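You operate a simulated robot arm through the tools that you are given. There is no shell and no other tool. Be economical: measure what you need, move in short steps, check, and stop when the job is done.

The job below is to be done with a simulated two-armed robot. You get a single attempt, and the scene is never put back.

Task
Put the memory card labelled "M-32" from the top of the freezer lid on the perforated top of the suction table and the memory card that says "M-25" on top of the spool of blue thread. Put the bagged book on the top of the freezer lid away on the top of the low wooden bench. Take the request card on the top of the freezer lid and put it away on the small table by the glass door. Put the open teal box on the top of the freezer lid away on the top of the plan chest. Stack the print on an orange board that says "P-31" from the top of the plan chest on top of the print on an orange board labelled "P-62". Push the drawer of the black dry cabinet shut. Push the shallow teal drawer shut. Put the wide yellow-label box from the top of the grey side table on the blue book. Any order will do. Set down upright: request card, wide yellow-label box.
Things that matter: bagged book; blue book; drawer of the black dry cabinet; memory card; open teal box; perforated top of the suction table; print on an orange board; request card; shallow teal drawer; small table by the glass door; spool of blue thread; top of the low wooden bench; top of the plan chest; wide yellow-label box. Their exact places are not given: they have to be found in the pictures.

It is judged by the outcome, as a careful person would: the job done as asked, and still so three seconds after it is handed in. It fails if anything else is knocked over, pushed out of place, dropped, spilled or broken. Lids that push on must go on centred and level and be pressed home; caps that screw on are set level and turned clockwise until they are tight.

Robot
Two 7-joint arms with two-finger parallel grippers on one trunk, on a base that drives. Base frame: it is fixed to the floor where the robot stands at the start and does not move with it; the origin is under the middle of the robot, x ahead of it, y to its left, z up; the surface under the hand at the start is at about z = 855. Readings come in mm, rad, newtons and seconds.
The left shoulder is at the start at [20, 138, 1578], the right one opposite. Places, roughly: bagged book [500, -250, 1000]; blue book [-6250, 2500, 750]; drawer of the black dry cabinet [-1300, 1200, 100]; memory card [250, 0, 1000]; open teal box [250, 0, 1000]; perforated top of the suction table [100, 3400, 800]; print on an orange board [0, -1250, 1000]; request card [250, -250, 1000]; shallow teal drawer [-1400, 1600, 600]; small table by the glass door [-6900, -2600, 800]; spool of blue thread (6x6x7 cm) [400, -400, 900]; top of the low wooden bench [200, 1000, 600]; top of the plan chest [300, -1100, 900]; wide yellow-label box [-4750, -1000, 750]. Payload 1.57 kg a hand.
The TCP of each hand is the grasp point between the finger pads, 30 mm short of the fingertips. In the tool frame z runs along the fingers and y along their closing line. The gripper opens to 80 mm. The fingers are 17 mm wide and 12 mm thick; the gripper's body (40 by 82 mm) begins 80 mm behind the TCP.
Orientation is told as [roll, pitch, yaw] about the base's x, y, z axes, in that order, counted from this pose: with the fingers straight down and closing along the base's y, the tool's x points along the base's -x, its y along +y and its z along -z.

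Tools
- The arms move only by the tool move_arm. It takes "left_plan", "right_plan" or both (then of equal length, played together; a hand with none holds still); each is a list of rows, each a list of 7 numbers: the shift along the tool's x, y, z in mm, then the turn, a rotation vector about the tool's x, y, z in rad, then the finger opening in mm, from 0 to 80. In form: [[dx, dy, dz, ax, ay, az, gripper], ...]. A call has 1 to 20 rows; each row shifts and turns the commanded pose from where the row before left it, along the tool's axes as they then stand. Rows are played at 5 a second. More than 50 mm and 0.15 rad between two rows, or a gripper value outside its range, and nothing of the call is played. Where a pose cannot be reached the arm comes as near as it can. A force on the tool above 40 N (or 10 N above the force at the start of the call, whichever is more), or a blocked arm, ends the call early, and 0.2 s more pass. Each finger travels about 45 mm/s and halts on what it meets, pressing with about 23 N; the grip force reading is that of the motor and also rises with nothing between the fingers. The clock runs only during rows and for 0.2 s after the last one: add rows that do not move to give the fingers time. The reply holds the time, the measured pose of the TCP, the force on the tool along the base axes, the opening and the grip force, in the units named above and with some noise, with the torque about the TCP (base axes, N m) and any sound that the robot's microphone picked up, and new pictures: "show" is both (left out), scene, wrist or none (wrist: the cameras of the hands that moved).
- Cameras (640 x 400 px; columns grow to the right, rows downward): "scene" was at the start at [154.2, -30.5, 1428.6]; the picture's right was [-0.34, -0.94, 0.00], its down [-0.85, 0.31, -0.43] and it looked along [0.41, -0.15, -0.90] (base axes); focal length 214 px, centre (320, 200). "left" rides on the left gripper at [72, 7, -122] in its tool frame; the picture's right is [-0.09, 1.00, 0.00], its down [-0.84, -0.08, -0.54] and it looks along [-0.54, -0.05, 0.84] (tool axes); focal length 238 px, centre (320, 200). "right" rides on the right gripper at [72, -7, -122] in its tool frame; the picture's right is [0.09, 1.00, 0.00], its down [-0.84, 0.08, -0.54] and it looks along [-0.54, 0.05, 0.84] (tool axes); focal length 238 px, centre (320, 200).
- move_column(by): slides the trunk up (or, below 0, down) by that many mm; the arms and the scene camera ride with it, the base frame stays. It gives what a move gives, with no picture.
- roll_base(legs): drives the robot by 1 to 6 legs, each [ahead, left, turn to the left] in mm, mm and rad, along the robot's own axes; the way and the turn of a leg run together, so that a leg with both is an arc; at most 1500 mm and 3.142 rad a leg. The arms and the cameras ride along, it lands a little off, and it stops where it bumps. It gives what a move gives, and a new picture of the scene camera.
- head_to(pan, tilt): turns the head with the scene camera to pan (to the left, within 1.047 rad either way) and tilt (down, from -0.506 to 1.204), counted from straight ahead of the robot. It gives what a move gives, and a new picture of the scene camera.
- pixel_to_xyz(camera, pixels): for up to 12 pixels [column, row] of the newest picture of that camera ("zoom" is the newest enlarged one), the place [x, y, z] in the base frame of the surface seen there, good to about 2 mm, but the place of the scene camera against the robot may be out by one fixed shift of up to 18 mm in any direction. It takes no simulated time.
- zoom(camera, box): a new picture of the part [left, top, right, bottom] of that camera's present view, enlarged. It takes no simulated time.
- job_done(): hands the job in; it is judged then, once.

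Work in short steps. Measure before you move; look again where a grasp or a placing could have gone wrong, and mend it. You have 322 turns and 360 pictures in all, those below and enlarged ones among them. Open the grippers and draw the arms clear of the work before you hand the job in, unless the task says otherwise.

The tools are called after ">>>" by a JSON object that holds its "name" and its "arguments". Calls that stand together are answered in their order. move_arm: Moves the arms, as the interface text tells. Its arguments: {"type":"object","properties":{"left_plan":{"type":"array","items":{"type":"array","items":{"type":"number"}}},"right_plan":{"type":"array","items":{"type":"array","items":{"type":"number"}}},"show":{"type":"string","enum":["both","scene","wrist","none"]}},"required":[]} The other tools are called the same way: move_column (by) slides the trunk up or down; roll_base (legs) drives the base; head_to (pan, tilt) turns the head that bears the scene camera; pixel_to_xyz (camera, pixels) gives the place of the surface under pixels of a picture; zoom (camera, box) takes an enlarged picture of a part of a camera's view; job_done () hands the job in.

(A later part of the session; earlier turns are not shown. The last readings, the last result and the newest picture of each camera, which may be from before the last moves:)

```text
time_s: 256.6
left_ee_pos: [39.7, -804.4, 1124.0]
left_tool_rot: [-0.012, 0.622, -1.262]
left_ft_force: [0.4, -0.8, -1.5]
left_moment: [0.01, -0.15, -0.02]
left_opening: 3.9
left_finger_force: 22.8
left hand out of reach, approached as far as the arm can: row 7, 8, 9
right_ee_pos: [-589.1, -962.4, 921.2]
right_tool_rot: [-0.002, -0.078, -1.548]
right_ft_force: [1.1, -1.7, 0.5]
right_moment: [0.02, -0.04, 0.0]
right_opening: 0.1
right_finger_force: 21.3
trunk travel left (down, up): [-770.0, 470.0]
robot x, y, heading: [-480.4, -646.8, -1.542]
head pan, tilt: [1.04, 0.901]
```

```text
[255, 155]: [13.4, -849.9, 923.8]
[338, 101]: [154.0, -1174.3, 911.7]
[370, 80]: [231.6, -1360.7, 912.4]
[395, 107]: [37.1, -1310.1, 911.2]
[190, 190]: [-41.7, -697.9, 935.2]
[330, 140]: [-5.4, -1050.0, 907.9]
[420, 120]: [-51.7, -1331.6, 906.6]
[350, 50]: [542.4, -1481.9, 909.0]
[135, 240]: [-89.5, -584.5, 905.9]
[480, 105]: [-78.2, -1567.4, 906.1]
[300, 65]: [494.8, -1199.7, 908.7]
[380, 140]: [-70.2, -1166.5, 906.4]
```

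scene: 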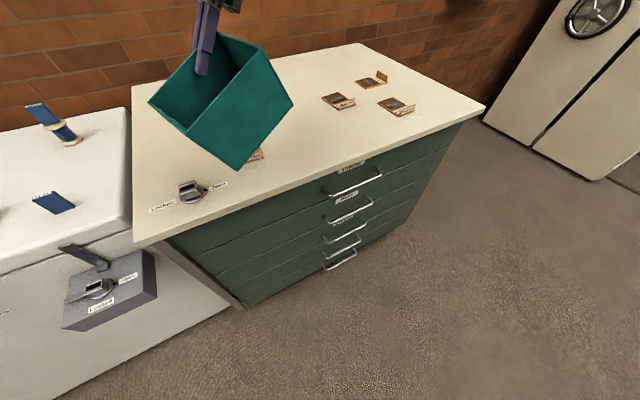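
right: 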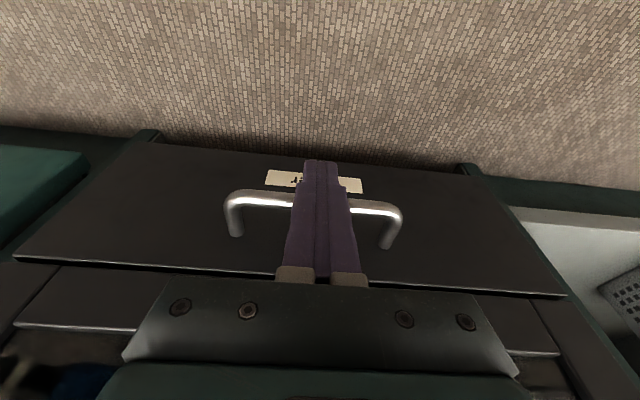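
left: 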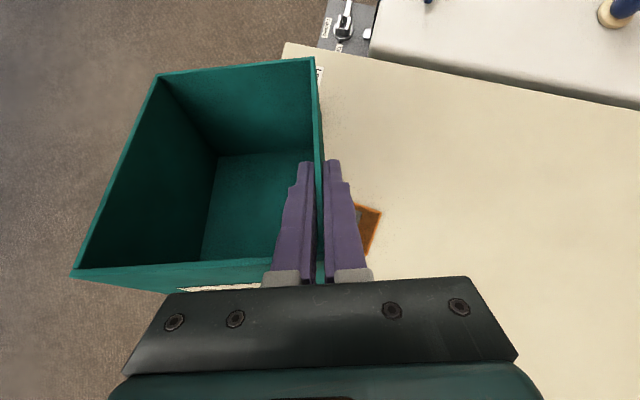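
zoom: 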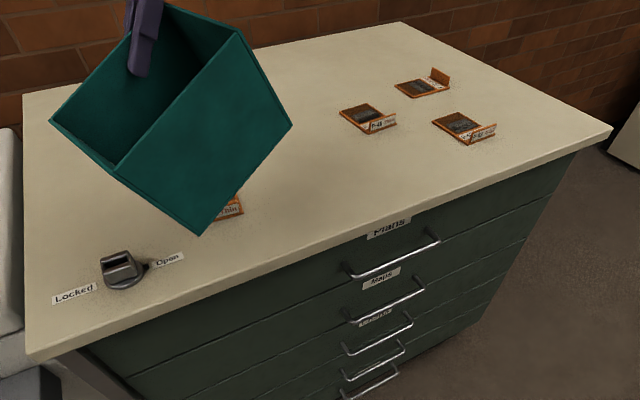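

Chest top z≈902, x −90…545. Box needs to go to a free area near (200,−820). Drive left 220 so the hand is at x≈260.

>>> {"name": "roll_base", "arguments": {"legs": [[0, 220, 0]]}}

>>> {"name": "move_column", "arguments": {"by": -50}}

>>> {"name": "move_arm", "arguments": {"left_plan": [[0, 0, 20, 0, 0.1, 0, 0], [0, 0, 0, 0, 0.1, 0, 0], [0, 0, 0, 0, 0.1, 0, 0], [0, 0, 0, 0, 0.1, 0, 0]], "show": "both"}}

```text
time_s: 258.3
left_ee_pos: [264.9, -798.7, 1125.0]
left_tool_rot: [-0.014, 0.621, -1.259]
left_ft_force: [0.2, 0.4, -1.4]
left_moment: [0.03, -0.12, 0.0]
left_opening: 3.7
left_finger_force: 23.2
right_ee_pos: [-365.8, -956.7, 921.4]
right_tool_rot: [-0.002, -0.079, -1.548]
right_ft_force: [0.5, -0.1, 0.6]
right_moment: [0.02, 0.01, 0.04]
right_opening: 0.0
right_finger_force: 21.4
trunk travel left (down, up): [-770.0, 470.0]
robot x, y, heading: [-261.9, -638.6, -1.542]
head pan, tilt: [1.04, 0.901]
```

scene: 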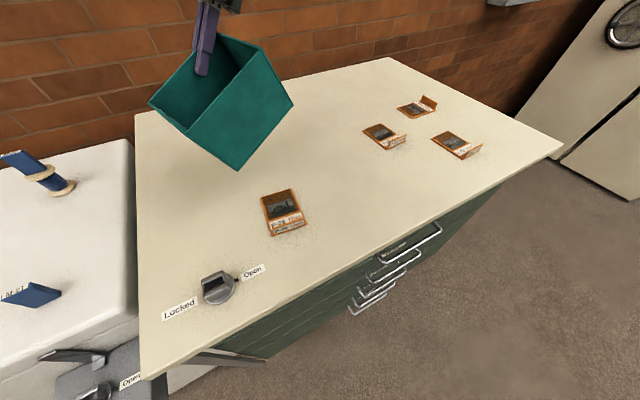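

```text
time_s: 259.2
left_ee_pos: [264.0, -799.2, 1073.0]
left_tool_rot: [-0.011, 0.62, -1.261]
left_ft_force: [0.5, 0.6, -2.0]
left_moment: [0.0, -0.12, -0.02]
left_opening: 3.7
left_finger_force: 22.7
right_ee_pos: [-366.1, -957.8, 871.3]
right_tool_rot: [-0.002, -0.078, -1.549]
right_ft_force: [0.0, -0.8, -0.2]
right_moment: [0.02, 0.04, -0.04]
right_opening: 0.0
right_finger_force: 21.0
trunk travel left (down, up): [-720.0, 520.0]
robot x, y, heading: [-258.3, -635.9, -1.539]
head pan, tilt: [1.04, 0.901]
```

```text
time_s: 260.2
left_ee_pos: [223.1, -777.6, 1064.4]
left_tool_rot: [-0.023, 0.913, -1.282]
left_ft_force: [0.1, 0.5, -1.3]
left_moment: [-0.02, -0.13, -0.01]
left_opening: 3.6
left_finger_force: 22.7
left hand out of reach, approached as far as the arm can: row 1, 2, 3, 4
right_ee_pos: [-365.8, -955.7, 871.1]
right_tool_rot: [-0.001, -0.08, -1.547]
right_ft_force: [0.6, 0.5, -0.8]
right_moment: [-0.02, 0.01, -0.02]
right_opening: 0.0
right_finger_force: 21.1
trunk travel left (down, up): [-720.0, 520.0]
robot x, y, heading: [-260.9, -637.8, -1.541]
head pan, tilt: [1.04, 0.901]
```

scene: 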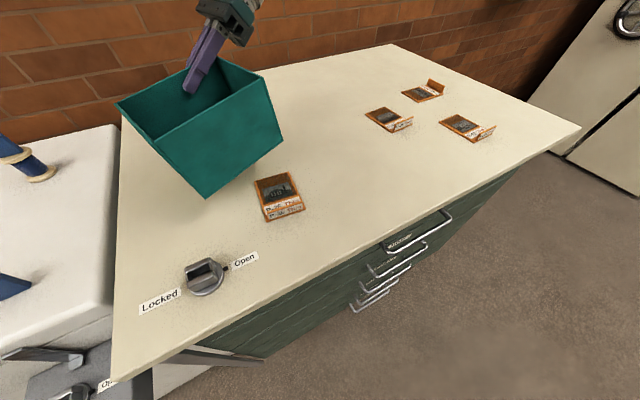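
left: 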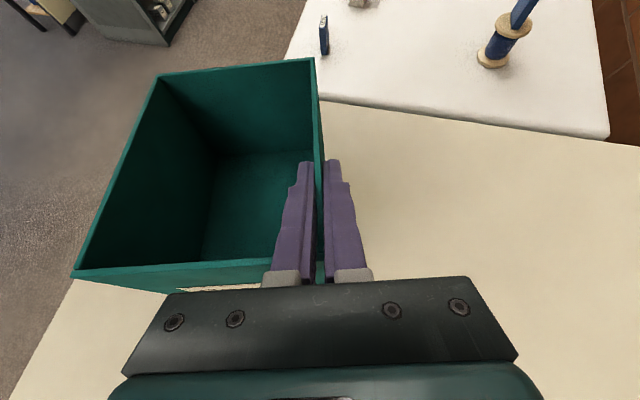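

Only ~8° residual. Box is above a free area. Lower the column 40.

>>> {"name": "move_column", "arguments": {"by": -40}}

>>> {"name": "move_arm", "arguments": {"left_plan": [[0, 0, 0, 0, 0, 0, 0]], "show": "both"}}

```text
time_s: 261.0
left_ee_pos: [223.4, -777.5, 1025.2]
left_tool_rot: [-0.021, 0.916, -1.281]
left_ft_force: [0.1, -0.6, -1.5]
left_moment: [-0.03, -0.15, 0.0]
left_opening: 3.8
left_finger_force: 22.9
right_ee_pos: [-365.2, -956.5, 830.3]
right_tool_rot: [-0.002, -0.08, -1.547]
right_ft_force: [0.3, 0.5, 0.9]
right_moment: [0.0, 0.0, -0.01]
right_opening: 0.0
right_finger_force: 21.1
trunk travel left (down, up): [-680.0, 560.0]
robot x, y, heading: [-258.9, -638.8, -1.548]
head pan, tilt: [1.04, 0.901]
```

```text
time_s: 261.4
left_ee_pos: [222.1, -776.4, 1023.8]
left_tool_rot: [-0.021, 0.915, -1.28]
left_ft_force: [0.9, -0.4, -2.2]
left_moment: [-0.01, -0.14, -0.02]
left_opening: 3.7
left_finger_force: 23.0
right_ee_pos: [-367.0, -955.9, 830.4]
right_tool_rot: [-0.002, -0.078, -1.548]
right_ft_force: [0.0, 0.7, -0.7]
right_moment: [0.0, 0.01, -0.03]
right_opening: 0.2
right_finger_force: 21.2
trunk travel left (down, up): [-680.0, 560.0]
robot x, y, heading: [-258.1, -639.1, -1.548]
head pan, tilt: [1.04, 0.901]
```

scene: 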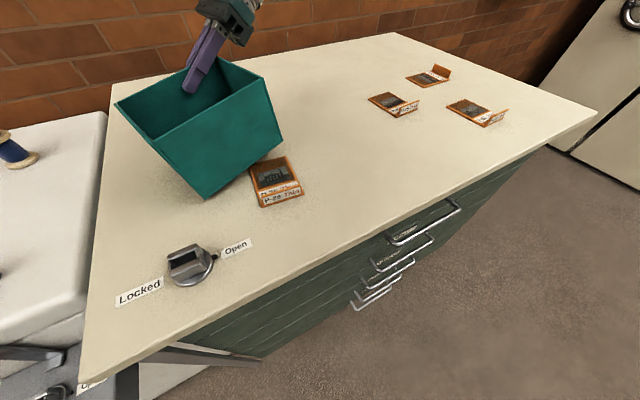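
left: 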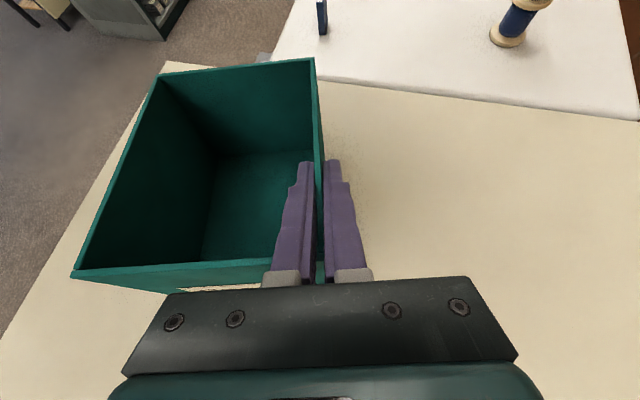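

Box edge would come close to the nearest print; strafe left 45 first, then lower step by step.

>>> {"name": "roll_base", "arguments": {"legs": [[0, 45, 0]]}}

>>> {"name": "move_column", "arguments": {"by": -8}}

>>> {"name": "move_column", "arguments": {"by": -6}}

```text
time_s: 262.3
left_ee_pos: [268.9, -775.2, 1025.8]
left_tool_rot: [-0.022, 0.916, -1.28]
left_ft_force: [0.4, -0.2, -1.0]
left_moment: [-0.02, -0.16, -0.02]
left_opening: 3.7
left_finger_force: 22.6
right_ee_pos: [-321.2, -956.1, 830.9]
right_tool_rot: [-0.002, -0.079, -1.547]
right_ft_force: [0.1, -0.1, -0.3]
right_moment: [-0.02, -0.03, -0.01]
right_opening: 0.0
right_finger_force: 21.3
trunk travel left (down, up): [-680.0, 560.0]
robot x, y, heading: [-214.0, -636.6, -1.541]
head pan, tilt: [1.04, 0.901]
```

scene: 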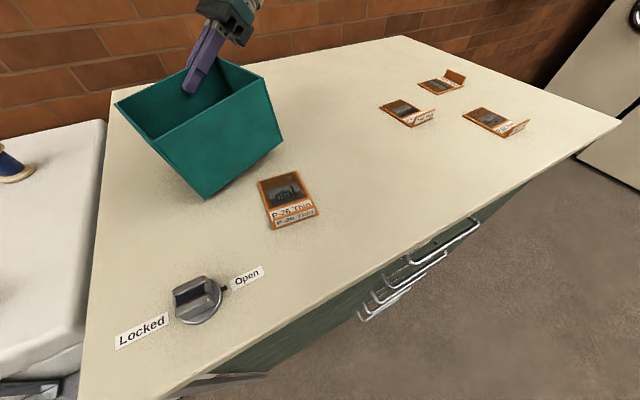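

```text
time_s: 262.9
left_ee_pos: [267.6, -775.3, 1014.5]
left_tool_rot: [-0.019, 0.915, -1.281]
left_ft_force: [-0.1, -0.3, -2.3]
left_moment: [0.0, -0.15, 0.0]
left_opening: 3.8
left_finger_force: 23.3
right_ee_pos: [-320.7, -955.6, 823.3]
right_tool_rot: [-0.002, -0.077, -1.549]
right_ft_force: [-0.3, -0.4, 0.2]
right_moment: [-0.01, 0.02, 0.01]
right_opening: 0.0
right_finger_force: 21.4
trunk travel left (down, up): [-672.0, 568.0]
robot x, y, heading: [-214.6, -632.6, -1.547]
head pan, tilt: [1.04, 0.901]
```

```text
time_s: 263.5
left_ee_pos: [269.2, -776.1, 1011.2]
left_tool_rot: [-0.022, 0.917, -1.279]
left_ft_force: [0.0, -5.9, 12.6]
left_moment: [0.76, 0.3, 0.15]
left_opening: 3.7
left_finger_force: 23.5
right_ee_pos: [-320.4, -955.5, 818.9]
right_tool_rot: [-0.002, -0.079, -1.549]
right_ft_force: [0.2, -0.3, 0.9]
right_moment: [-0.03, 0.02, 0.02]
right_opening: 0.3
right_finger_force: 21.0
trunk travel left (down, up): [-666.0, 574.0]
robot x, y, heading: [-212.1, -633.9, -1.54]
head pan, tilt: [1.04, 0.901]
```

Contact. Lower a little more so the box pivots flat.

>>> {"name": "move_column", "arguments": {"by": -4}}

>>> {"name": "move_arm", "arguments": {"left_plan": [[0, 0, 0, 0, 0, 0, 0]], "show": "both"}}

```text
time_s: 264.0
left_ee_pos: [268.9, -775.0, 1007.1]
left_tool_rot: [-0.018, 0.918, -1.279]
left_ft_force: [1.6, -3.0, 8.0]
left_moment: [0.72, 0.04, -0.03]
left_opening: 3.8
left_finger_force: 23.3
right_ee_pos: [-320.7, -955.5, 812.6]
right_tool_rot: [-0.001, -0.08, -1.549]
right_ft_force: [0.7, 0.0, -0.9]
right_moment: [0.0, -0.03, 0.03]
right_opening: 0.1
right_finger_force: 21.0
trunk travel left (down, up): [-662.0, 578.0]
robot x, y, heading: [-214.0, -637.3, -1.545]
head pan, tilt: [1.04, 0.901]
```

```text
time_s: 264.4
left_ee_pos: [267.7, -775.3, 1006.8]
left_tool_rot: [-0.019, 0.916, -1.28]
left_ft_force: [1.8, -1.5, 5.0]
left_moment: [0.61, -0.09, -0.08]
left_opening: 4.1
left_finger_force: 22.6
right_ee_pos: [-321.2, -956.1, 812.1]
right_tool_rot: [-0.001, -0.079, -1.549]
right_ft_force: [0.7, 0.5, -0.6]
right_moment: [-0.03, -0.02, 0.0]
right_opening: 0.0
right_finger_force: 20.9
trunk travel left (down, up): [-662.0, 578.0]
robot x, y, heading: [-213.0, -636.3, -1.54]
head pan, tilt: [1.04, 0.901]
```

scene: 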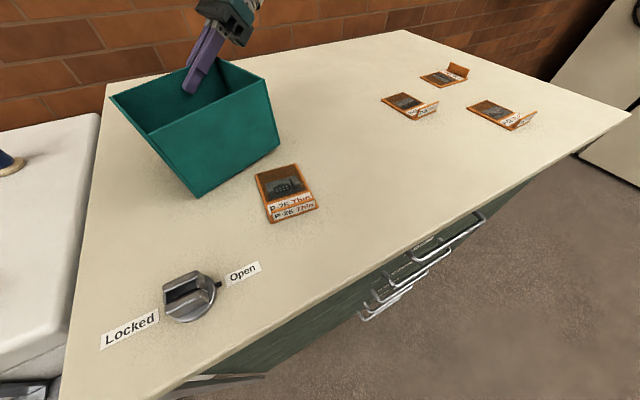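
left: 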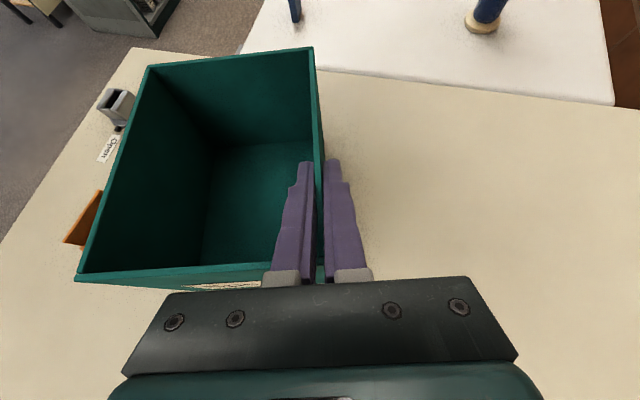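

>>> {"name": "pixel_to_xyz", "arguments": {"camera": "left", "pixels": [[311, 51], [152, 69], [82, 274], [200, 268], [316, 120], [110, 190]]}}

```text
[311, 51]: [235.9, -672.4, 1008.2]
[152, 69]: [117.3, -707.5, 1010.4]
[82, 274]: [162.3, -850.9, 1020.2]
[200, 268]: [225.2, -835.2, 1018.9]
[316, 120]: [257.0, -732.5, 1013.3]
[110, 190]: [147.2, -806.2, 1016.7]
```

Tilt remaining ~4.5°. Lower 7 mm more, then open.

>>> {"name": "move_column", "arguments": {"by": -5}}

>>> {"name": "move_column", "arguments": {"by": -3}}

>>> {"name": "move_arm", "arguments": {"left_plan": [[0, 0, 0, 0, 0, 0, 4], [0, 0, 0, 0, 0, 0, 10], [0, 0, 0, 0, 0, 0, 20], [0, 0, 0, 0, 0, 0, 30]], "show": "both"}}

>>> {"name": "pixel_to_xyz", "arguments": {"camera": "left", "pixels": [[311, 51], [152, 69], [82, 274], [200, 268], [316, 120], [110, 190]]}}

```text
time_s: 264.9
left_ee_pos: [266.7, -775.6, 1001.8]
left_tool_rot: [-0.022, 0.915, -1.28]
left_ft_force: [0.2, -2.5, 7.4]
left_moment: [0.78, 0.07, -0.03]
left_opening: 3.8
left_finger_force: 23.5
right_ee_pos: [-320.9, -956.5, 808.6]
right_tool_rot: [-0.002, -0.081, -1.549]
right_ft_force: [0.1, -0.2, 0.1]
right_moment: [0.0, -0.01, 0.0]
right_opening: 0.2
right_finger_force: 21.3
trunk travel left (down, up): [-657.0, 583.0]
robot x, y, heading: [-212.5, -633.6, -1.545]
head pan, tilt: [1.04, 0.901]
```

```text
time_s: 265.4
left_ee_pos: [268.0, -776.6, 998.8]
left_tool_rot: [-0.02, 0.914, -1.281]
left_ft_force: [1.0, -3.7, 8.5]
left_moment: [0.72, 0.1, 0.02]
left_opening: 3.9
left_finger_force: 22.9
right_ee_pos: [-320.9, -956.1, 804.7]
right_tool_rot: [-0.003, -0.081, -1.55]
right_ft_force: [-0.1, 0.0, 1.6]
right_moment: [-0.02, 0.0, 0.01]
right_opening: 0.0
right_finger_force: 21.4
trunk travel left (down, up): [-654.0, 586.0]
robot x, y, heading: [-212.0, -635.7, -1.54]
head pan, tilt: [1.04, 0.901]
```

```text
time_s: 266.4
left_ee_pos: [268.1, -775.2, 998.4]
left_tool_rot: [-0.02, 0.915, -1.28]
left_ft_force: [-0.2, -0.9, 0.0]
left_moment: [0.01, 0.0, 0.03]
left_opening: 30.1
left_finger_force: 0.3
right_ee_pos: [-322.1, -955.3, 804.6]
right_tool_rot: [-0.001, -0.078, -1.548]
right_ft_force: [0.5, 0.6, -0.3]
right_moment: [0.01, -0.01, 0.0]
right_opening: 0.0
right_finger_force: 21.2
trunk travel left (down, up): [-654.0, 586.0]
robot x, y, heading: [-212.9, -634.4, -1.538]
head pan, tilt: [1.04, 0.901]
```

scene: 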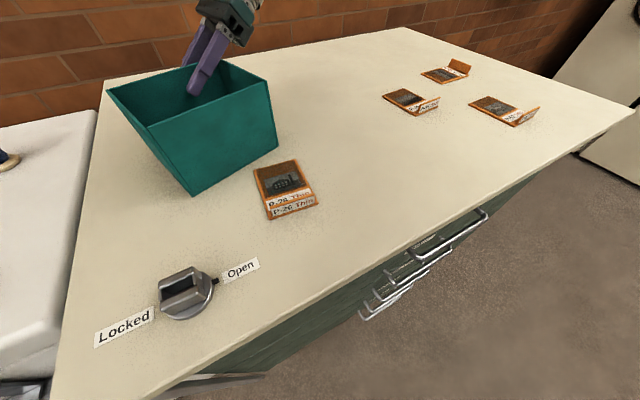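
left: 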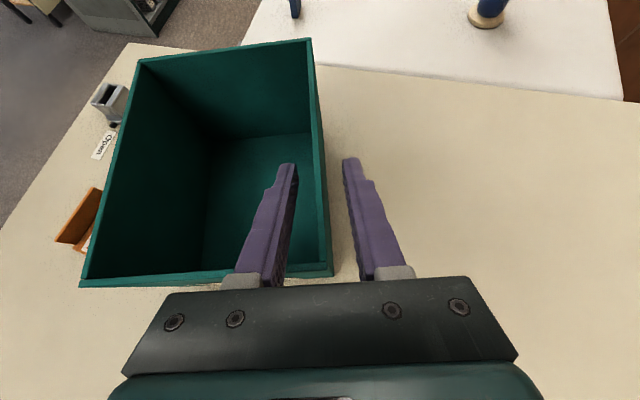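

```text
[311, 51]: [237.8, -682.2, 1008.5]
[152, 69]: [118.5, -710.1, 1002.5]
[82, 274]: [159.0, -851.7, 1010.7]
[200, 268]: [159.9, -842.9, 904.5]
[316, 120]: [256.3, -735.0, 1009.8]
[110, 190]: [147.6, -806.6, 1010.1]
```

Box sits flat on the chest. Retreat along the tool axis and re-level the hand.

>>> {"name": "move_arm", "arguments": {"left_plan": [[0, 0, -25, 0, 0, 0, 30], [0, 0, -25, 0, 0, 0, 30], [0, 0, -20, 0, -0.12, 0, 30], [-15, 0, -20, 0, -0.14, 0, 30], [-15, 0, -20, 0, -0.14, 0, 40], [-15, 0, -20, 0, -0.14, 0, 60], [0, 0, 0, 0, -0.14, 0, 70], [0, 0, 0, 0, -0.14, 0, 80], [0, 0, 0, 0, -0.1, 0, 80]], "show": "both"}}

```text
time_s: 268.4
left_ee_pos: [358.6, -916.8, 1024.2]
left_tool_rot: [-0.014, -0.005, -1.263]
left_ft_force: [0.1, 1.0, -0.8]
left_moment: [-0.01, 0.04, -0.06]
left_opening: 80.1
left_finger_force: 0.0
left hand out of reach, approached as far as the arm can: row 1, 2, 3, 5, 6, 7, 8, 9
right_ee_pos: [-321.6, -955.1, 805.1]
right_tool_rot: [-0.001, -0.08, -1.549]
right_ft_force: [0.0, -0.2, 0.3]
right_moment: [0.01, 0.01, 0.03]
right_opening: 0.0
right_finger_force: 21.4
trunk travel left (down, up): [-654.0, 586.0]
robot x, y, heading: [-215.2, -636.5, -1.543]
head pan, tilt: [1.04, 0.901]
```

scene: 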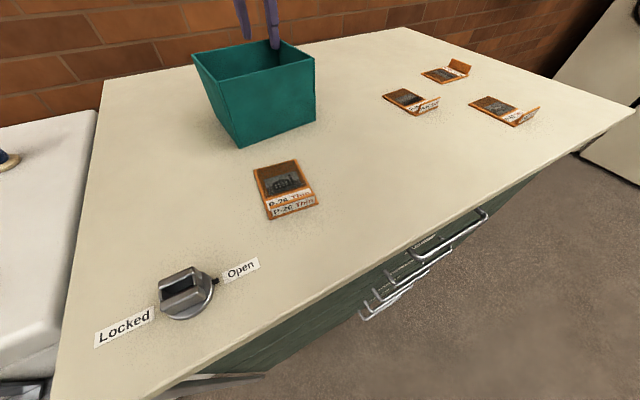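
left: 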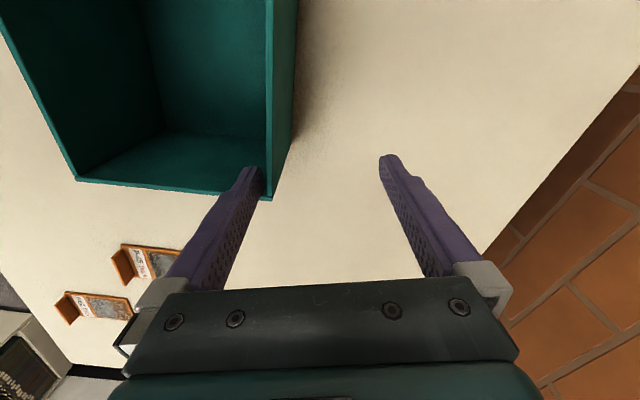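

The box slid a bit but stands upright, clear of the prints. Raise the column and read the print labels.

>>> {"name": "move_column", "arguments": {"by": 120}}

>>> {"name": "head_to", "arguments": {"pan": 0.7, "tilt": 0.8}}

>>> {"name": "zoom", "arguments": {"camera": "scene", "box": [160, 60, 400, 220]}}

```text
time_s: 269.9
left_ee_pos: [358.4, -916.7, 1144.6]
left_tool_rot: [-0.014, -0.002, -1.262]
left_ft_force: [0.5, -0.5, 0.2]
left_moment: [0.02, 0.0, -0.02]
left_opening: 79.8
left_finger_force: 0.0
right_ee_pos: [-320.1, -955.9, 924.8]
right_tool_rot: [0.0, -0.079, -1.547]
right_ft_force: [1.3, -0.3, -0.1]
right_moment: [0.01, -0.02, 0.0]
right_opening: 0.0
right_finger_force: 21.4
trunk travel left (down, up): [-774.0, 466.0]
robot x, y, heading: [-217.5, -636.3, -1.545]
head pan, tilt: [1.04, 0.901]
```

```text
time_s: 270.8
left_ee_pos: [359.3, -916.0, 1144.1]
left_tool_rot: [-0.014, -0.002, -1.263]
left_ft_force: [0.8, 0.1, -1.4]
left_moment: [0.01, -0.02, -0.03]
left_opening: 80.0
left_finger_force: 0.1
right_ee_pos: [-321.8, -955.3, 925.5]
right_tool_rot: [-0.003, -0.078, -1.548]
right_ft_force: [-0.3, -0.2, 0.4]
right_moment: [-0.02, 0.02, -0.01]
right_opening: 0.1
right_finger_force: 21.4
trunk travel left (down, up): [-774.0, 466.0]
robot x, y, heading: [-216.1, -638.5, -1.539]
head pan, tilt: [0.7, 0.799]
```

scene: 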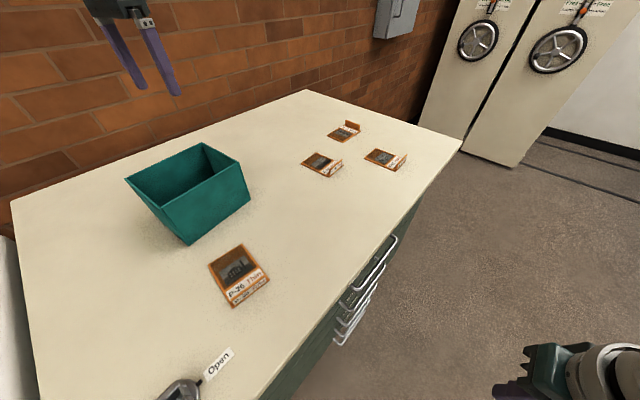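

```text
2.50 times, centred on (280, 140) of scene
```

zoom: 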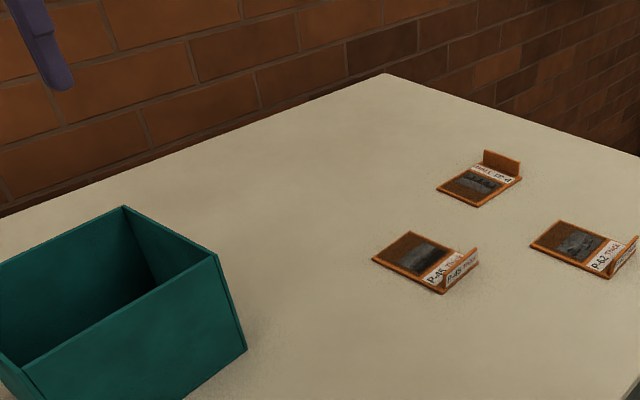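

>>> {"name": "zoom", "arguments": {"camera": "scene", "box": [295, 145, 345, 180]}}

>>> {"name": "zoom", "arguments": {"camera": "scene", "box": [320, 115, 415, 175]}}

>>> {"name": "pixel_to_xyz", "arguments": {"camera": "scene", "pixels": [[318, 161], [338, 165], [343, 132], [382, 158], [400, 162], [305, 160], [325, 175], [235, 265]]}}

```text
11.43 times, centred on (320, 162) of scene
```

zoom: 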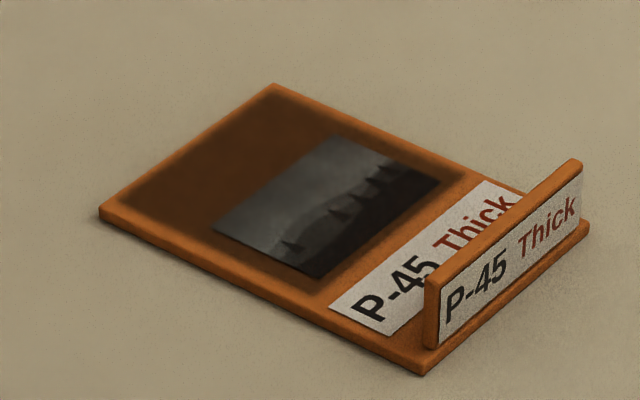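

```text
6.67 times, centred on (368, 145) of scene
```

zoom: 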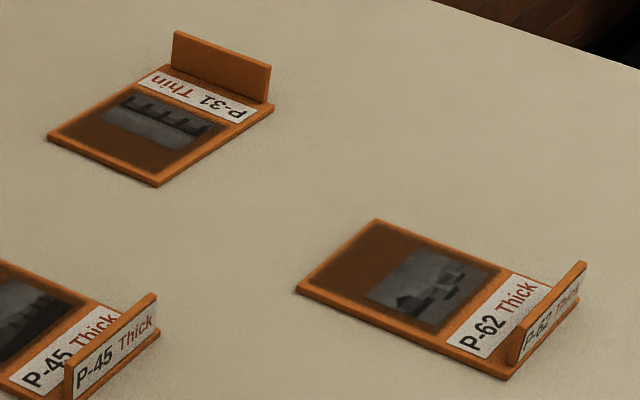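

```text
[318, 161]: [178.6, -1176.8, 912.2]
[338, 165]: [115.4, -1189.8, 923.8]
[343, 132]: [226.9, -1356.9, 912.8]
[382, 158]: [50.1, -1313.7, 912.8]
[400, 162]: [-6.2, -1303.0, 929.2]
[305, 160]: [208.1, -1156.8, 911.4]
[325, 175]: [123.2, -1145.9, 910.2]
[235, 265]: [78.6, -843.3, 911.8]
```

P-31 (Thin) is at (227,−1357) with its upright tab on the far (+x) side; P-62 at (50,−1314) with tab on the near side. Drive ahead 420 so the left hand is over P-31.

>>> {"name": "roll_base", "arguments": {"legs": [[420, 0, 0]]}}

>>> {"name": "move_arm", "arguments": {"left_plan": [[0, -25, 0, 0, 0, 0.15, 60], [0, -25, 0, 0, 0, 0.15, 60]], "show": "both"}}

```text
time_s: 273.4
left_ee_pos: [370.3, -1339.4, 1143.3]
left_tool_rot: [-0.015, -0.001, -1.265]
left_ft_force: [-0.3, -0.7, 0.2]
left_moment: [-0.01, 0.01, 0.01]
left_opening: 79.8
left_finger_force: 0.1
right_ee_pos: [-309.3, -1377.7, 925.6]
right_tool_rot: [-0.002, -0.079, -1.548]
right_ft_force: [0.5, 1.0, 0.3]
right_moment: [0.0, 0.0, -0.02]
right_opening: 0.0
right_finger_force: 20.7
trunk travel left (down, up): [-774.0, 466.0]
robot x, y, heading: [-199.9, -1061.2, -1.543]
head pan, tilt: [0.7, 0.799]
```

scene: 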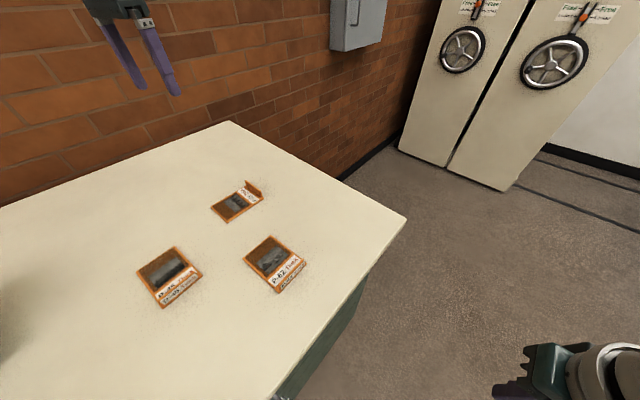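

```text
time_s: 274.0
left_ee_pos: [345.0, -1369.6, 1143.4]
left_tool_rot: [-0.017, -0.004, -1.565]
left_ft_force: [-0.6, 0.4, 0.4]
left_moment: [-0.01, -0.02, -0.02]
left_opening: 59.9
left_finger_force: 0.0
left hand out of reach, approached as far as the arm can: row 1, 2
right_ee_pos: [-310.1, -1377.7, 925.6]
right_tool_rot: [-0.001, -0.079, -1.548]
right_ft_force: [0.6, -0.1, 0.4]
right_moment: [-0.01, -0.02, -0.01]
right_opening: 0.0
right_finger_force: 21.2
trunk travel left (down, up): [-774.0, 466.0]
robot x, y, heading: [-200.1, -1062.9, -1.541]
head pan, tilt: [0.7, 0.799]
```

scene: 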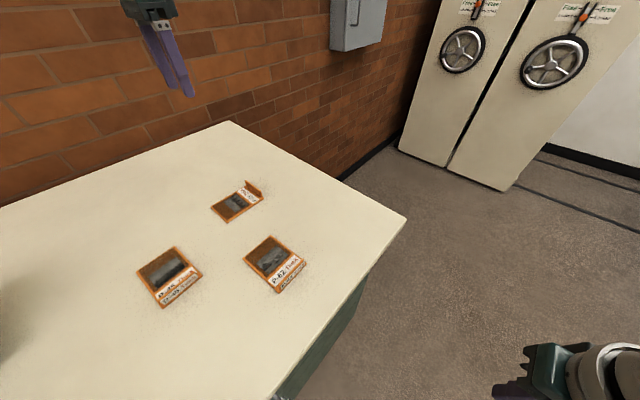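
left: 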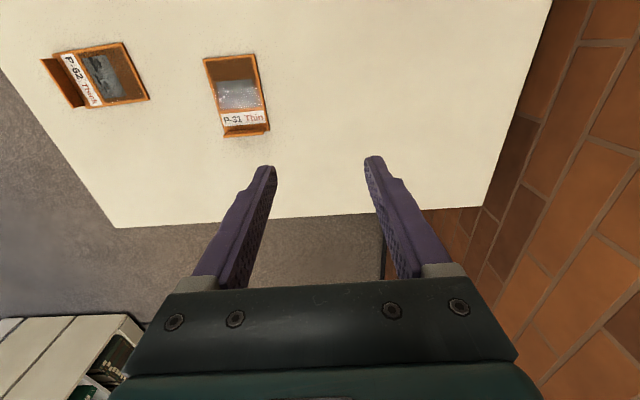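

Measure corners of P-31 and P-62 from the wrist camera.

>>> {"name": "zoom", "arguments": {"camera": "left", "box": [30, 30, 290, 150]}}

>>> {"name": "pixel_to_xyz", "arguments": {"camera": "left", "pixels": [[205, 60], [252, 54], [223, 135], [269, 130], [247, 133], [225, 128], [120, 43], [148, 98], [85, 106], [44, 60], [62, 85], [60, 53]]}}

```text
2.46 times, centred on (160, 90) of left
```

zoom: 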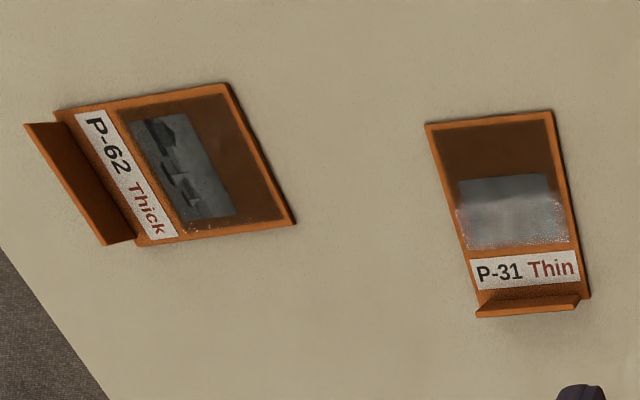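

```text
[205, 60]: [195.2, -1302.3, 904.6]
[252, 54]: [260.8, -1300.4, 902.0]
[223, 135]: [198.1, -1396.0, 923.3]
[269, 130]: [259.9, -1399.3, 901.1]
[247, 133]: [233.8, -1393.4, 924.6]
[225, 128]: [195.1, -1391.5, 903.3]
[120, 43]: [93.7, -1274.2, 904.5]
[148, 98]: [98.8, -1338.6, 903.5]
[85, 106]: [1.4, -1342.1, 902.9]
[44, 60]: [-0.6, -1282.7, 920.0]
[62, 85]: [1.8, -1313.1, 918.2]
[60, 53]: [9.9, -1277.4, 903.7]
```

P-31's tab is on its −y end; P-62's tab on its −x end, so P-31 needs a −90° turn. I retract the right hand and put the robot at about (−230,−1250) heading −0.78.

>>> {"name": "move_arm", "arguments": {"right_plan": [[37, -25, 0, 0, 0, 0, 0], [37, -25, 0, 0, 0, 0, 0], [37, -25, 0, 0, 0, 0, 0], [37, -25, 0, 0, 0, 0, 0]], "show": "none"}}

>>> {"name": "roll_base", "arguments": {"legs": [[185, -30, 0], [0, 0, 0.76]]}}

>>> {"name": "head_to", "arguments": {"pan": 0.3, "tilt": 0.9}}

```text
time_s: 275.0
left_ee_pos: [345.7, -1369.0, 1142.1]
left_tool_rot: [-0.015, -0.003, -1.562]
left_ft_force: [0.1, 1.0, 0.4]
left_moment: [0.01, -0.01, -0.01]
left_opening: 60.2
left_finger_force: 0.1
right_ee_pos: [-414.0, -1232.7, 913.9]
right_tool_rot: [-0.001, -0.08, -1.547]
right_ft_force: [0.4, 0.5, -0.1]
right_moment: [-0.02, 0.01, 0.04]
right_opening: 0.0
right_finger_force: 21.4
trunk travel left (down, up): [-774.0, 466.0]
robot x, y, heading: [-200.0, -1057.3, -1.543]
head pan, tilt: [0.7, 0.799]
```

```text
time_s: 278.5
left_ee_pos: [384.4, -1094.8, 1142.0]
left_tool_rot: [-0.017, -0.004, -0.808]
left_ft_force: [-0.7, -0.2, 0.7]
left_moment: [0.0, 0.0, -0.02]
left_opening: 60.1
left_finger_force: 0.0
right_ee_pos: [-261.5, -1516.3, 914.7]
right_tool_rot: [-0.002, -0.079, -0.792]
right_ft_force: [-0.5, -0.7, -0.5]
right_moment: [0.03, 0.02, 0.0]
right_opening: 0.0
right_finger_force: 21.0
trunk travel left (down, up): [-774.0, 466.0]
robot x, y, heading: [-227.8, -1245.2, -0.789]
head pan, tilt: [0.7, 0.799]
```

scene: 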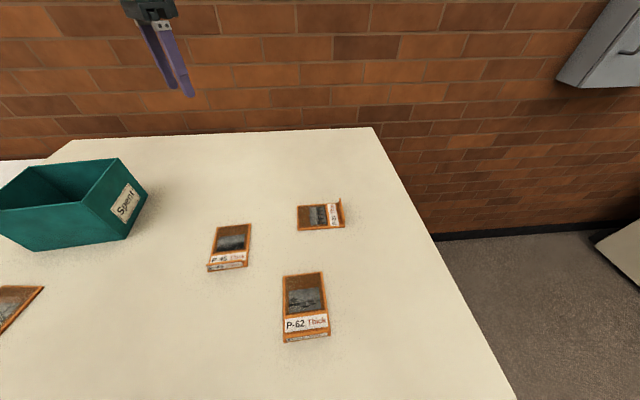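

```text
time_s: 279.4
left_ee_pos: [385.0, -1095.4, 1142.9]
left_tool_rot: [-0.014, -0.002, -0.807]
left_ft_force: [0.4, 0.1, -1.0]
left_moment: [0.03, 0.02, 0.03]
left_opening: 60.0
left_finger_force: 0.0
right_ee_pos: [-260.3, -1516.9, 913.4]
right_tool_rot: [-0.004, -0.079, -0.793]
right_ft_force: [-0.4, 0.6, 0.8]
right_moment: [0.02, -0.05, -0.01]
right_opening: 0.1
right_finger_force: 21.1
trunk travel left (down, up): [-774.0, 466.0]
robot x, y, heading: [-224.1, -1246.9, -0.783]
head pan, tilt: [0.3, 0.901]
```

scene: 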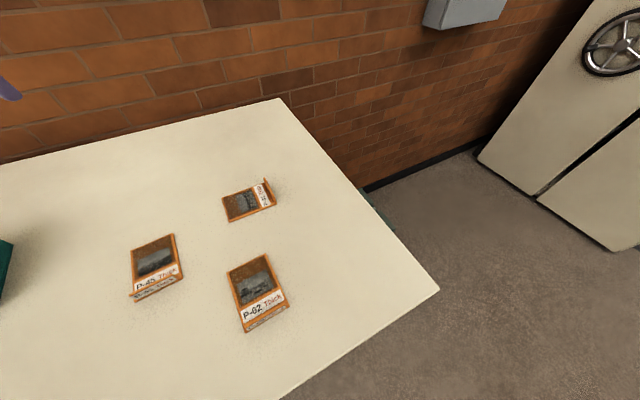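

Lower column 100, rotate the left hand to yaw 0 and move above P-31's tab.

>>> {"name": "move_column", "arguments": {"by": -100}}

>>> {"name": "move_arm", "arguments": {"left_plan": [[0, 0, 0, 0, 0, -0.135, 40], [0, 0, 0, 0, 0, -0.135, 40], [0, 0, 0, 0, 0, -0.135, 40], [0, 0, 0, 0, 0, -0.135, 40], [0, 0, 0, 0, 0, -0.135, 40], [0, 0, 0, 0, 0, -0.133, 40], [22, -42, 0, 0, 0, 0, 40], [22, -42, 0, 0, 0, 0, 40], [22, -42, 0, 0, 0, 0, 40], [22, -42, 0, 0, 0, 0, 40], [22, -42, 0, 0, 0, 0, 40], [22, -42, 0, 0, 0, 0, 40]], "show": "wrist"}}

```text
time_s: 280.7
left_ee_pos: [384.7, -1095.1, 1042.5]
left_tool_rot: [-0.014, -0.003, -0.807]
left_ft_force: [0.8, -0.1, 0.0]
left_moment: [-0.03, -0.02, 0.0]
left_opening: 60.0
left_finger_force: 0.2
right_ee_pos: [-262.7, -1516.9, 814.8]
right_tool_rot: [-0.001, -0.078, -0.791]
right_ft_force: [0.0, -0.2, 0.0]
right_moment: [-0.01, 0.0, 0.04]
right_opening: 0.0
right_finger_force: 21.4
trunk travel left (down, up): [-674.0, 566.0]
robot x, y, heading: [-223.6, -1246.2, -0.788]
head pan, tilt: [0.3, 0.901]
```

```text
time_s: 283.3
left_ee_pos: [318.3, -1360.4, 1040.2]
left_tool_rot: [-0.014, 0.009, -0.001]
left_ft_force: [0.2, 0.3, -0.3]
left_moment: [0.01, 0.02, 0.02]
left_opening: 39.8
left_finger_force: 0.1
left hand out of reach, approached as far as the arm can: row 7, 8, 9, 10, 11
right_ee_pos: [-260.2, -1517.2, 815.0]
right_tool_rot: [-0.004, -0.077, -0.792]
right_ft_force: [0.4, 0.5, 0.2]
right_moment: [0.01, -0.01, -0.02]
right_opening: 0.0
right_finger_force: 20.8
trunk travel left (down, up): [-674.0, 566.0]
robot x, y, heading: [-228.2, -1244.4, -0.791]
head pan, tilt: [0.3, 0.901]
```

left: 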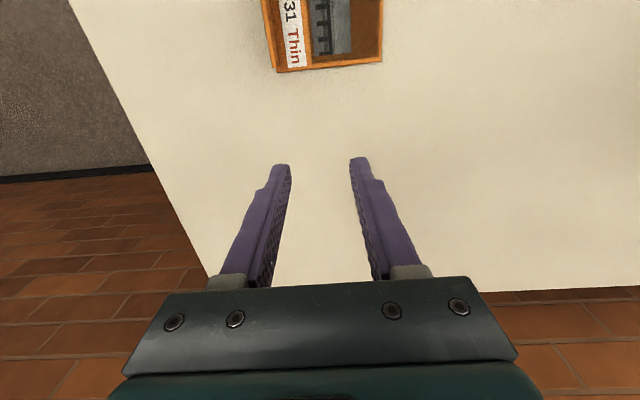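

>>> {"name": "move_arm", "arguments": {"left_plan": [[30, -12, 0, 0, 0, 0, 40], [30, -12, 0, 0, 0, 0, 40], [30, -12, 0, 0, 0, 0, 40], [0, 0, 0, 0, 0, 0, 40]], "show": "wrist"}}

>>> {"name": "pixel_to_xyz", "arguments": {"camera": "left", "pixels": [[310, 130], [305, 180], [345, 130], [400, 130], [300, 100], [308, 170]]}}

```text
time_s: 284.3
left_ee_pos: [269.4, -1426.1, 1037.3]
left_tool_rot: [-0.012, 0.011, 0.0]
left_ft_force: [0.1, 0.3, -0.1]
left_moment: [-0.03, 0.02, -0.01]
left_opening: 39.8
left_finger_force: 0.0
left hand out of reach, approached as far as the arm can: row 1, 2, 3
right_ee_pos: [-261.9, -1517.1, 813.9]
right_tool_rot: [-0.001, -0.079, -0.793]
right_ft_force: [-0.3, -0.1, -0.2]
right_moment: [0.03, -0.02, -0.01]
right_opening: 0.0
right_finger_force: 20.9
trunk travel left (down, up): [-674.0, 566.0]
robot x, y, heading: [-230.6, -1241.7, -0.786]
head pan, tilt: [0.3, 0.901]
```

left: 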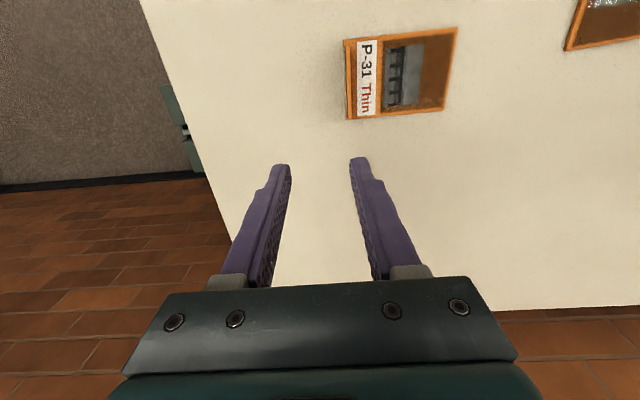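

```text
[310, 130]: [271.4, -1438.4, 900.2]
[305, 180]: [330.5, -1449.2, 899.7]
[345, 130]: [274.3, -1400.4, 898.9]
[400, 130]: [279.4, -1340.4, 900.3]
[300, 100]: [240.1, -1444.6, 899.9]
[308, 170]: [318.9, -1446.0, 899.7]
```

>>> {"name": "move_arm", "arguments": {"left_plan": [[20, 15, 0, 0, 0, 0, 40], [21, 15, 0, 0, 0, 0, 40], [0, 0, 0, 0, 0, 0, 40]], "show": "wrist"}}

>>> {"name": "pixel_to_xyz", "arguments": {"camera": "left", "pixels": [[308, 90], [312, 130], [302, 110], [316, 110], [300, 150], [300, 80]]}}

```text
time_s: 285.1
left_ee_pos: [265.1, -1428.6, 1029.6]
left_tool_rot: [-0.013, 0.009, -0.004]
left_ft_force: [-0.2, 0.1, 0.2]
left_moment: [-0.02, 0.01, 0.02]
left_opening: 40.1
left_finger_force: 0.1
left hand out of reach, approached as far as the arm can: row 1, 2
right_ee_pos: [-262.6, -1517.5, 814.4]
right_tool_rot: [-0.001, -0.078, -0.792]
right_ft_force: [-0.1, 0.5, -0.2]
right_moment: [0.0, 0.0, -0.02]
right_opening: 0.0
right_finger_force: 21.1
trunk travel left (down, up): [-674.0, 566.0]
robot x, y, heading: [-228.4, -1245.0, -0.786]
head pan, tilt: [0.3, 0.901]
```

left: 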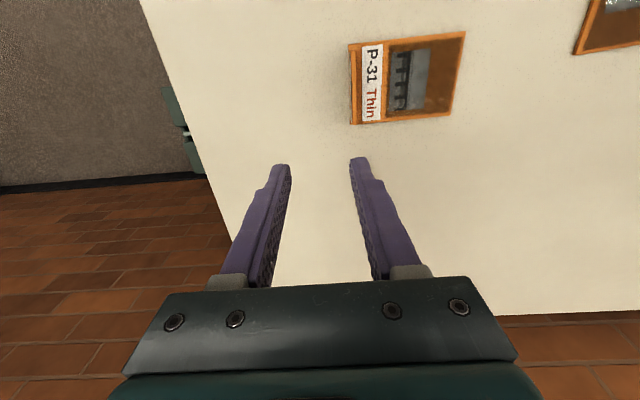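

```text
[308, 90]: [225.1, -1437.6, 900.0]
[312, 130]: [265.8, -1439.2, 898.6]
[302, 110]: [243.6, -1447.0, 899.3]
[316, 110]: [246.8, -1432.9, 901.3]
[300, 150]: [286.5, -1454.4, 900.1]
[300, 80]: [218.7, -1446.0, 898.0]
```

The left wrist can't hold yaw 0 at this heading. I'll re-station the robot at heading ≈−0.25, y≈−1480, where this yaw is natural. First bring the commanded pose back to the hand, and move.

>>> {"name": "move_arm", "arguments": {"left_plan": [[-45, 0, -20, 0, 0, 0, 40], [-45, 0, -20, 0, 0, 0, 40], [-45, 0, 0, 0, 0, 0, 40]], "show": "none"}}

>>> {"name": "roll_base", "arguments": {"legs": [[0, 0, 0.54], [0, -240, 0]]}}

```text
time_s: 285.9
left_ee_pos: [312.6, -1375.1, 1068.0]
left_tool_rot: [-0.013, 0.009, -0.001]
left_ft_force: [-0.8, -0.1, 0.9]
left_moment: [-0.01, -0.02, 0.03]
left_opening: 40.0
left_finger_force: 0.1
left hand out of reach, approached as far as the arm can: row 1, 2, 3
right_ee_pos: [-261.9, -1517.5, 815.1]
right_tool_rot: [-0.003, -0.08, -0.796]
right_ft_force: [-0.4, 0.0, 0.1]
right_moment: [0.0, -0.02, 0.0]
right_opening: 0.1
right_finger_force: 21.5
trunk travel left (down, up): [-674.0, 566.0]
robot x, y, heading: [-224.6, -1245.4, -0.791]
head pan, tilt: [0.3, 0.901]
```

```text
time_s: 287.9
left_ee_pos: [299.9, -1084.2, 1066.1]
left_tool_rot: [-0.014, 0.013, 0.535]
left_ft_force: [0.0, -0.8, 0.2]
left_moment: [0.01, 0.0, 0.03]
left_opening: 39.9
left_finger_force: 0.1
right_ee_pos: [-130.9, -1501.5, 811.2]
right_tool_rot: [-0.017, -0.055, -0.262]
right_ft_force: [-15.3, -3.2, 5.3]
right_moment: [0.26, -1.4, 0.01]
right_opening: 0.2
right_finger_force: 21.0
trunk travel left (down, up): [-674.0, 566.0]
robot x, y, heading: [-226.1, -1248.1, -0.253]
head pan, tilt: [0.3, 0.901]
stopped in leg 1: the robot was blocked; the commanded pose is now the measured one
```

scene: 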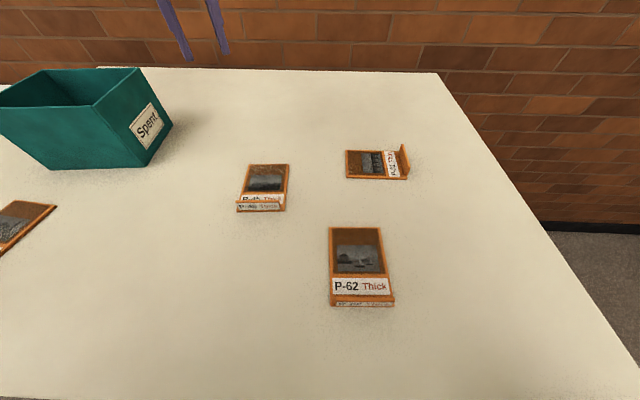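

The right hand bumped the chest front. Back off 90 mm, raise the column, then strafe right.

>>> {"name": "roll_base", "arguments": {"legs": [[-90, 0, 0]]}}

>>> {"name": "move_column", "arguments": {"by": 150}}

>>> {"name": "roll_base", "arguments": {"legs": [[0, -230, 0], [80, 0, 0]]}}

```text
time_s: 289.0
left_ee_pos: [215.9, -1061.1, 1068.9]
left_tool_rot: [-0.013, 0.01, 0.534]
left_ft_force: [0.2, -0.4, -0.9]
left_moment: [0.0, 0.0, 0.0]
left_opening: 40.1
left_finger_force: 0.3
right_ee_pos: [-212.3, -1477.9, 812.4]
right_tool_rot: [-0.015, -0.063, -0.261]
right_ft_force: [-0.4, -0.4, -0.8]
right_moment: [-0.02, -0.02, -0.01]
right_opening: 0.0
right_finger_force: 21.6
trunk travel left (down, up): [-674.0, 566.0]
robot x, y, heading: [-313.0, -1225.2, -0.259]
head pan, tilt: [0.3, 0.901]
```

scene: 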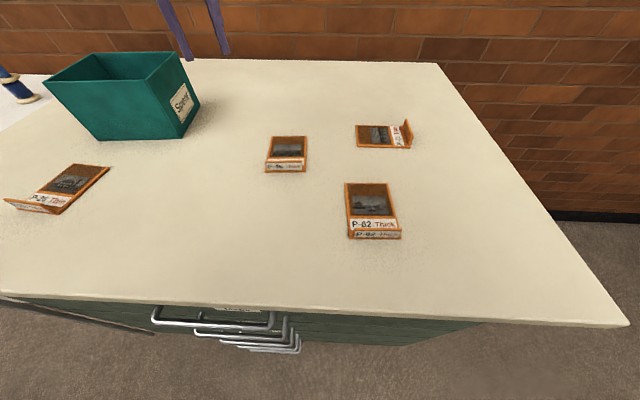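

```text
time_s: 290.8
left_ee_pos: [214.4, -1059.9, 1218.8]
left_tool_rot: [-0.014, 0.008, 0.534]
left_ft_force: [0.2, -0.2, -0.2]
left_moment: [0.0, 0.01, 0.02]
left_opening: 40.1
left_finger_force: 0.2
right_ee_pos: [-213.6, -1476.9, 962.2]
right_tool_rot: [-0.015, -0.065, -0.26]
right_ft_force: [0.9, -0.4, 0.1]
right_moment: [0.0, 0.01, 0.0]
right_opening: 0.0
right_finger_force: 20.9
trunk travel left (down, up): [-824.0, 416.0]
robot x, y, heading: [-309.5, -1224.7, -0.25]
head pan, tilt: [0.3, 0.901]
```

```text
time_s: 293.2
left_ee_pos: [233.8, -1302.5, 1218.4]
left_tool_rot: [-0.012, 0.009, 0.536]
left_ft_force: [0.2, -0.7, 0.5]
left_moment: [-0.03, 0.03, -0.01]
left_opening: 39.9
left_finger_force: 0.1
right_ee_pos: [-192.4, -1719.8, 963.5]
right_tool_rot: [-0.014, -0.064, -0.258]
right_ft_force: [-0.5, -1.0, 0.2]
right_moment: [0.02, 0.0, 0.02]
right_opening: 0.0
right_finger_force: 21.5
trunk travel left (down, up): [-824.0, 416.0]
robot x, y, heading: [-298.4, -1465.0, -0.252]
head pan, tilt: [0.3, 0.901]
```

scene: 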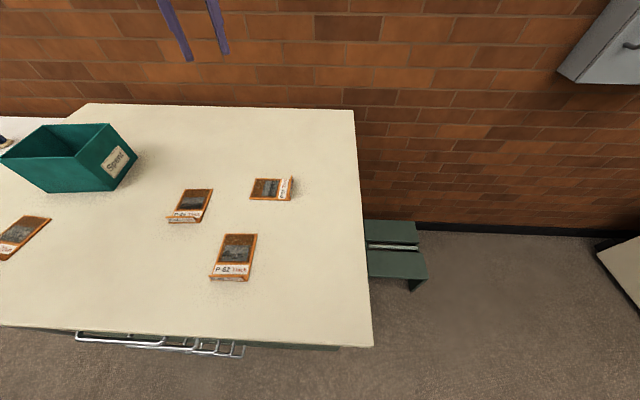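

Move forward 70, lower 110, rotate the left hand to yaw 0 and look.

>>> {"name": "roll_base", "arguments": {"legs": [[70, 0, 0]]}}

>>> {"name": "move_column", "arguments": {"by": -130}}

>>> {"name": "move_arm", "arguments": {"left_plan": [[0, 0, 0, 0, 0, 0.134, 40], [0, 0, 0, 0, 0, 0.134, 40], [0, 0, 0, 0, 0, 0.134, 40], [20, -30, 0, 0, 0, 0.134, 40], [20, -30, 0, 0, 0, 0, 40]], "show": "wrist"}}

```text
time_s: 294.2
left_ee_pos: [301.8, -1320.1, 1218.6]
left_tool_rot: [-0.015, 0.008, 0.537]
left_ft_force: [-0.1, 0.8, -0.3]
left_moment: [0.0, 0.01, 0.0]
left_opening: 40.1
left_finger_force: 0.1
right_ee_pos: [-125.3, -1737.7, 961.7]
right_tool_rot: [-0.014, -0.061, -0.258]
right_ft_force: [0.3, 0.3, 0.0]
right_moment: [-0.04, 0.0, 0.01]
right_opening: 0.0
right_finger_force: 21.1
trunk travel left (down, up): [-824.0, 416.0]
robot x, y, heading: [-226.7, -1482.7, -0.252]
head pan, tilt: [0.3, 0.901]
```

scene: 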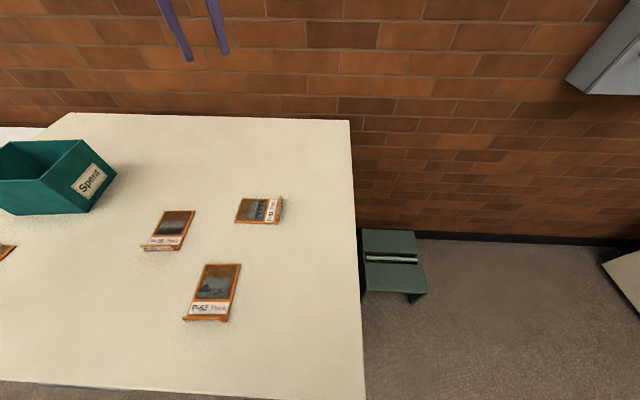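

```text
time_s: 295.8
left_ee_pos: [302.6, -1319.3, 1088.3]
left_tool_rot: [-0.013, 0.007, 0.535]
left_ft_force: [-0.4, 0.2, -0.2]
left_moment: [0.0, 0.0, 0.01]
left_opening: 40.3
left_finger_force: 0.1
right_ee_pos: [-125.1, -1736.5, 833.2]
right_tool_rot: [-0.014, -0.06, -0.259]
right_ft_force: [-0.1, 1.0, 1.4]
right_moment: [-0.02, 0.01, 0.01]
right_opening: 0.1
right_finger_force: 21.7
trunk travel left (down, up): [-694.0, 546.0]
robot x, y, heading: [-228.9, -1488.6, -0.25]
head pan, tilt: [0.3, 0.901]
```

```text
time_s: 296.9
left_ee_pos: [293.3, -1386.2, 1088.5]
left_tool_rot: [-0.015, 0.003, 0.001]
left_ft_force: [0.8, -0.5, -0.3]
left_moment: [0.01, -0.02, -0.02]
left_opening: 39.9
left_finger_force: 0.1
left hand out of reach, approached as far as the arm can: row 4, 5
right_ee_pos: [-124.6, -1736.3, 832.9]
right_tool_rot: [-0.013, -0.058, -0.257]
right_ft_force: [-0.1, 0.3, 0.2]
right_moment: [-0.01, -0.01, 0.0]
right_opening: 0.0
right_finger_force: 21.6
trunk travel left (down, up): [-694.0, 546.0]
robot x, y, heading: [-226.8, -1483.3, -0.248]
head pan, tilt: [0.3, 0.901]
```

left: 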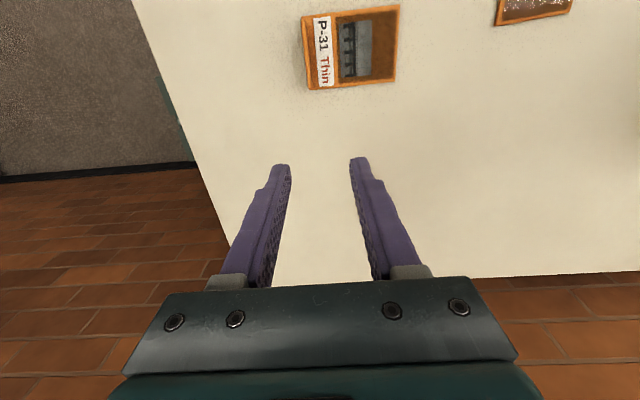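

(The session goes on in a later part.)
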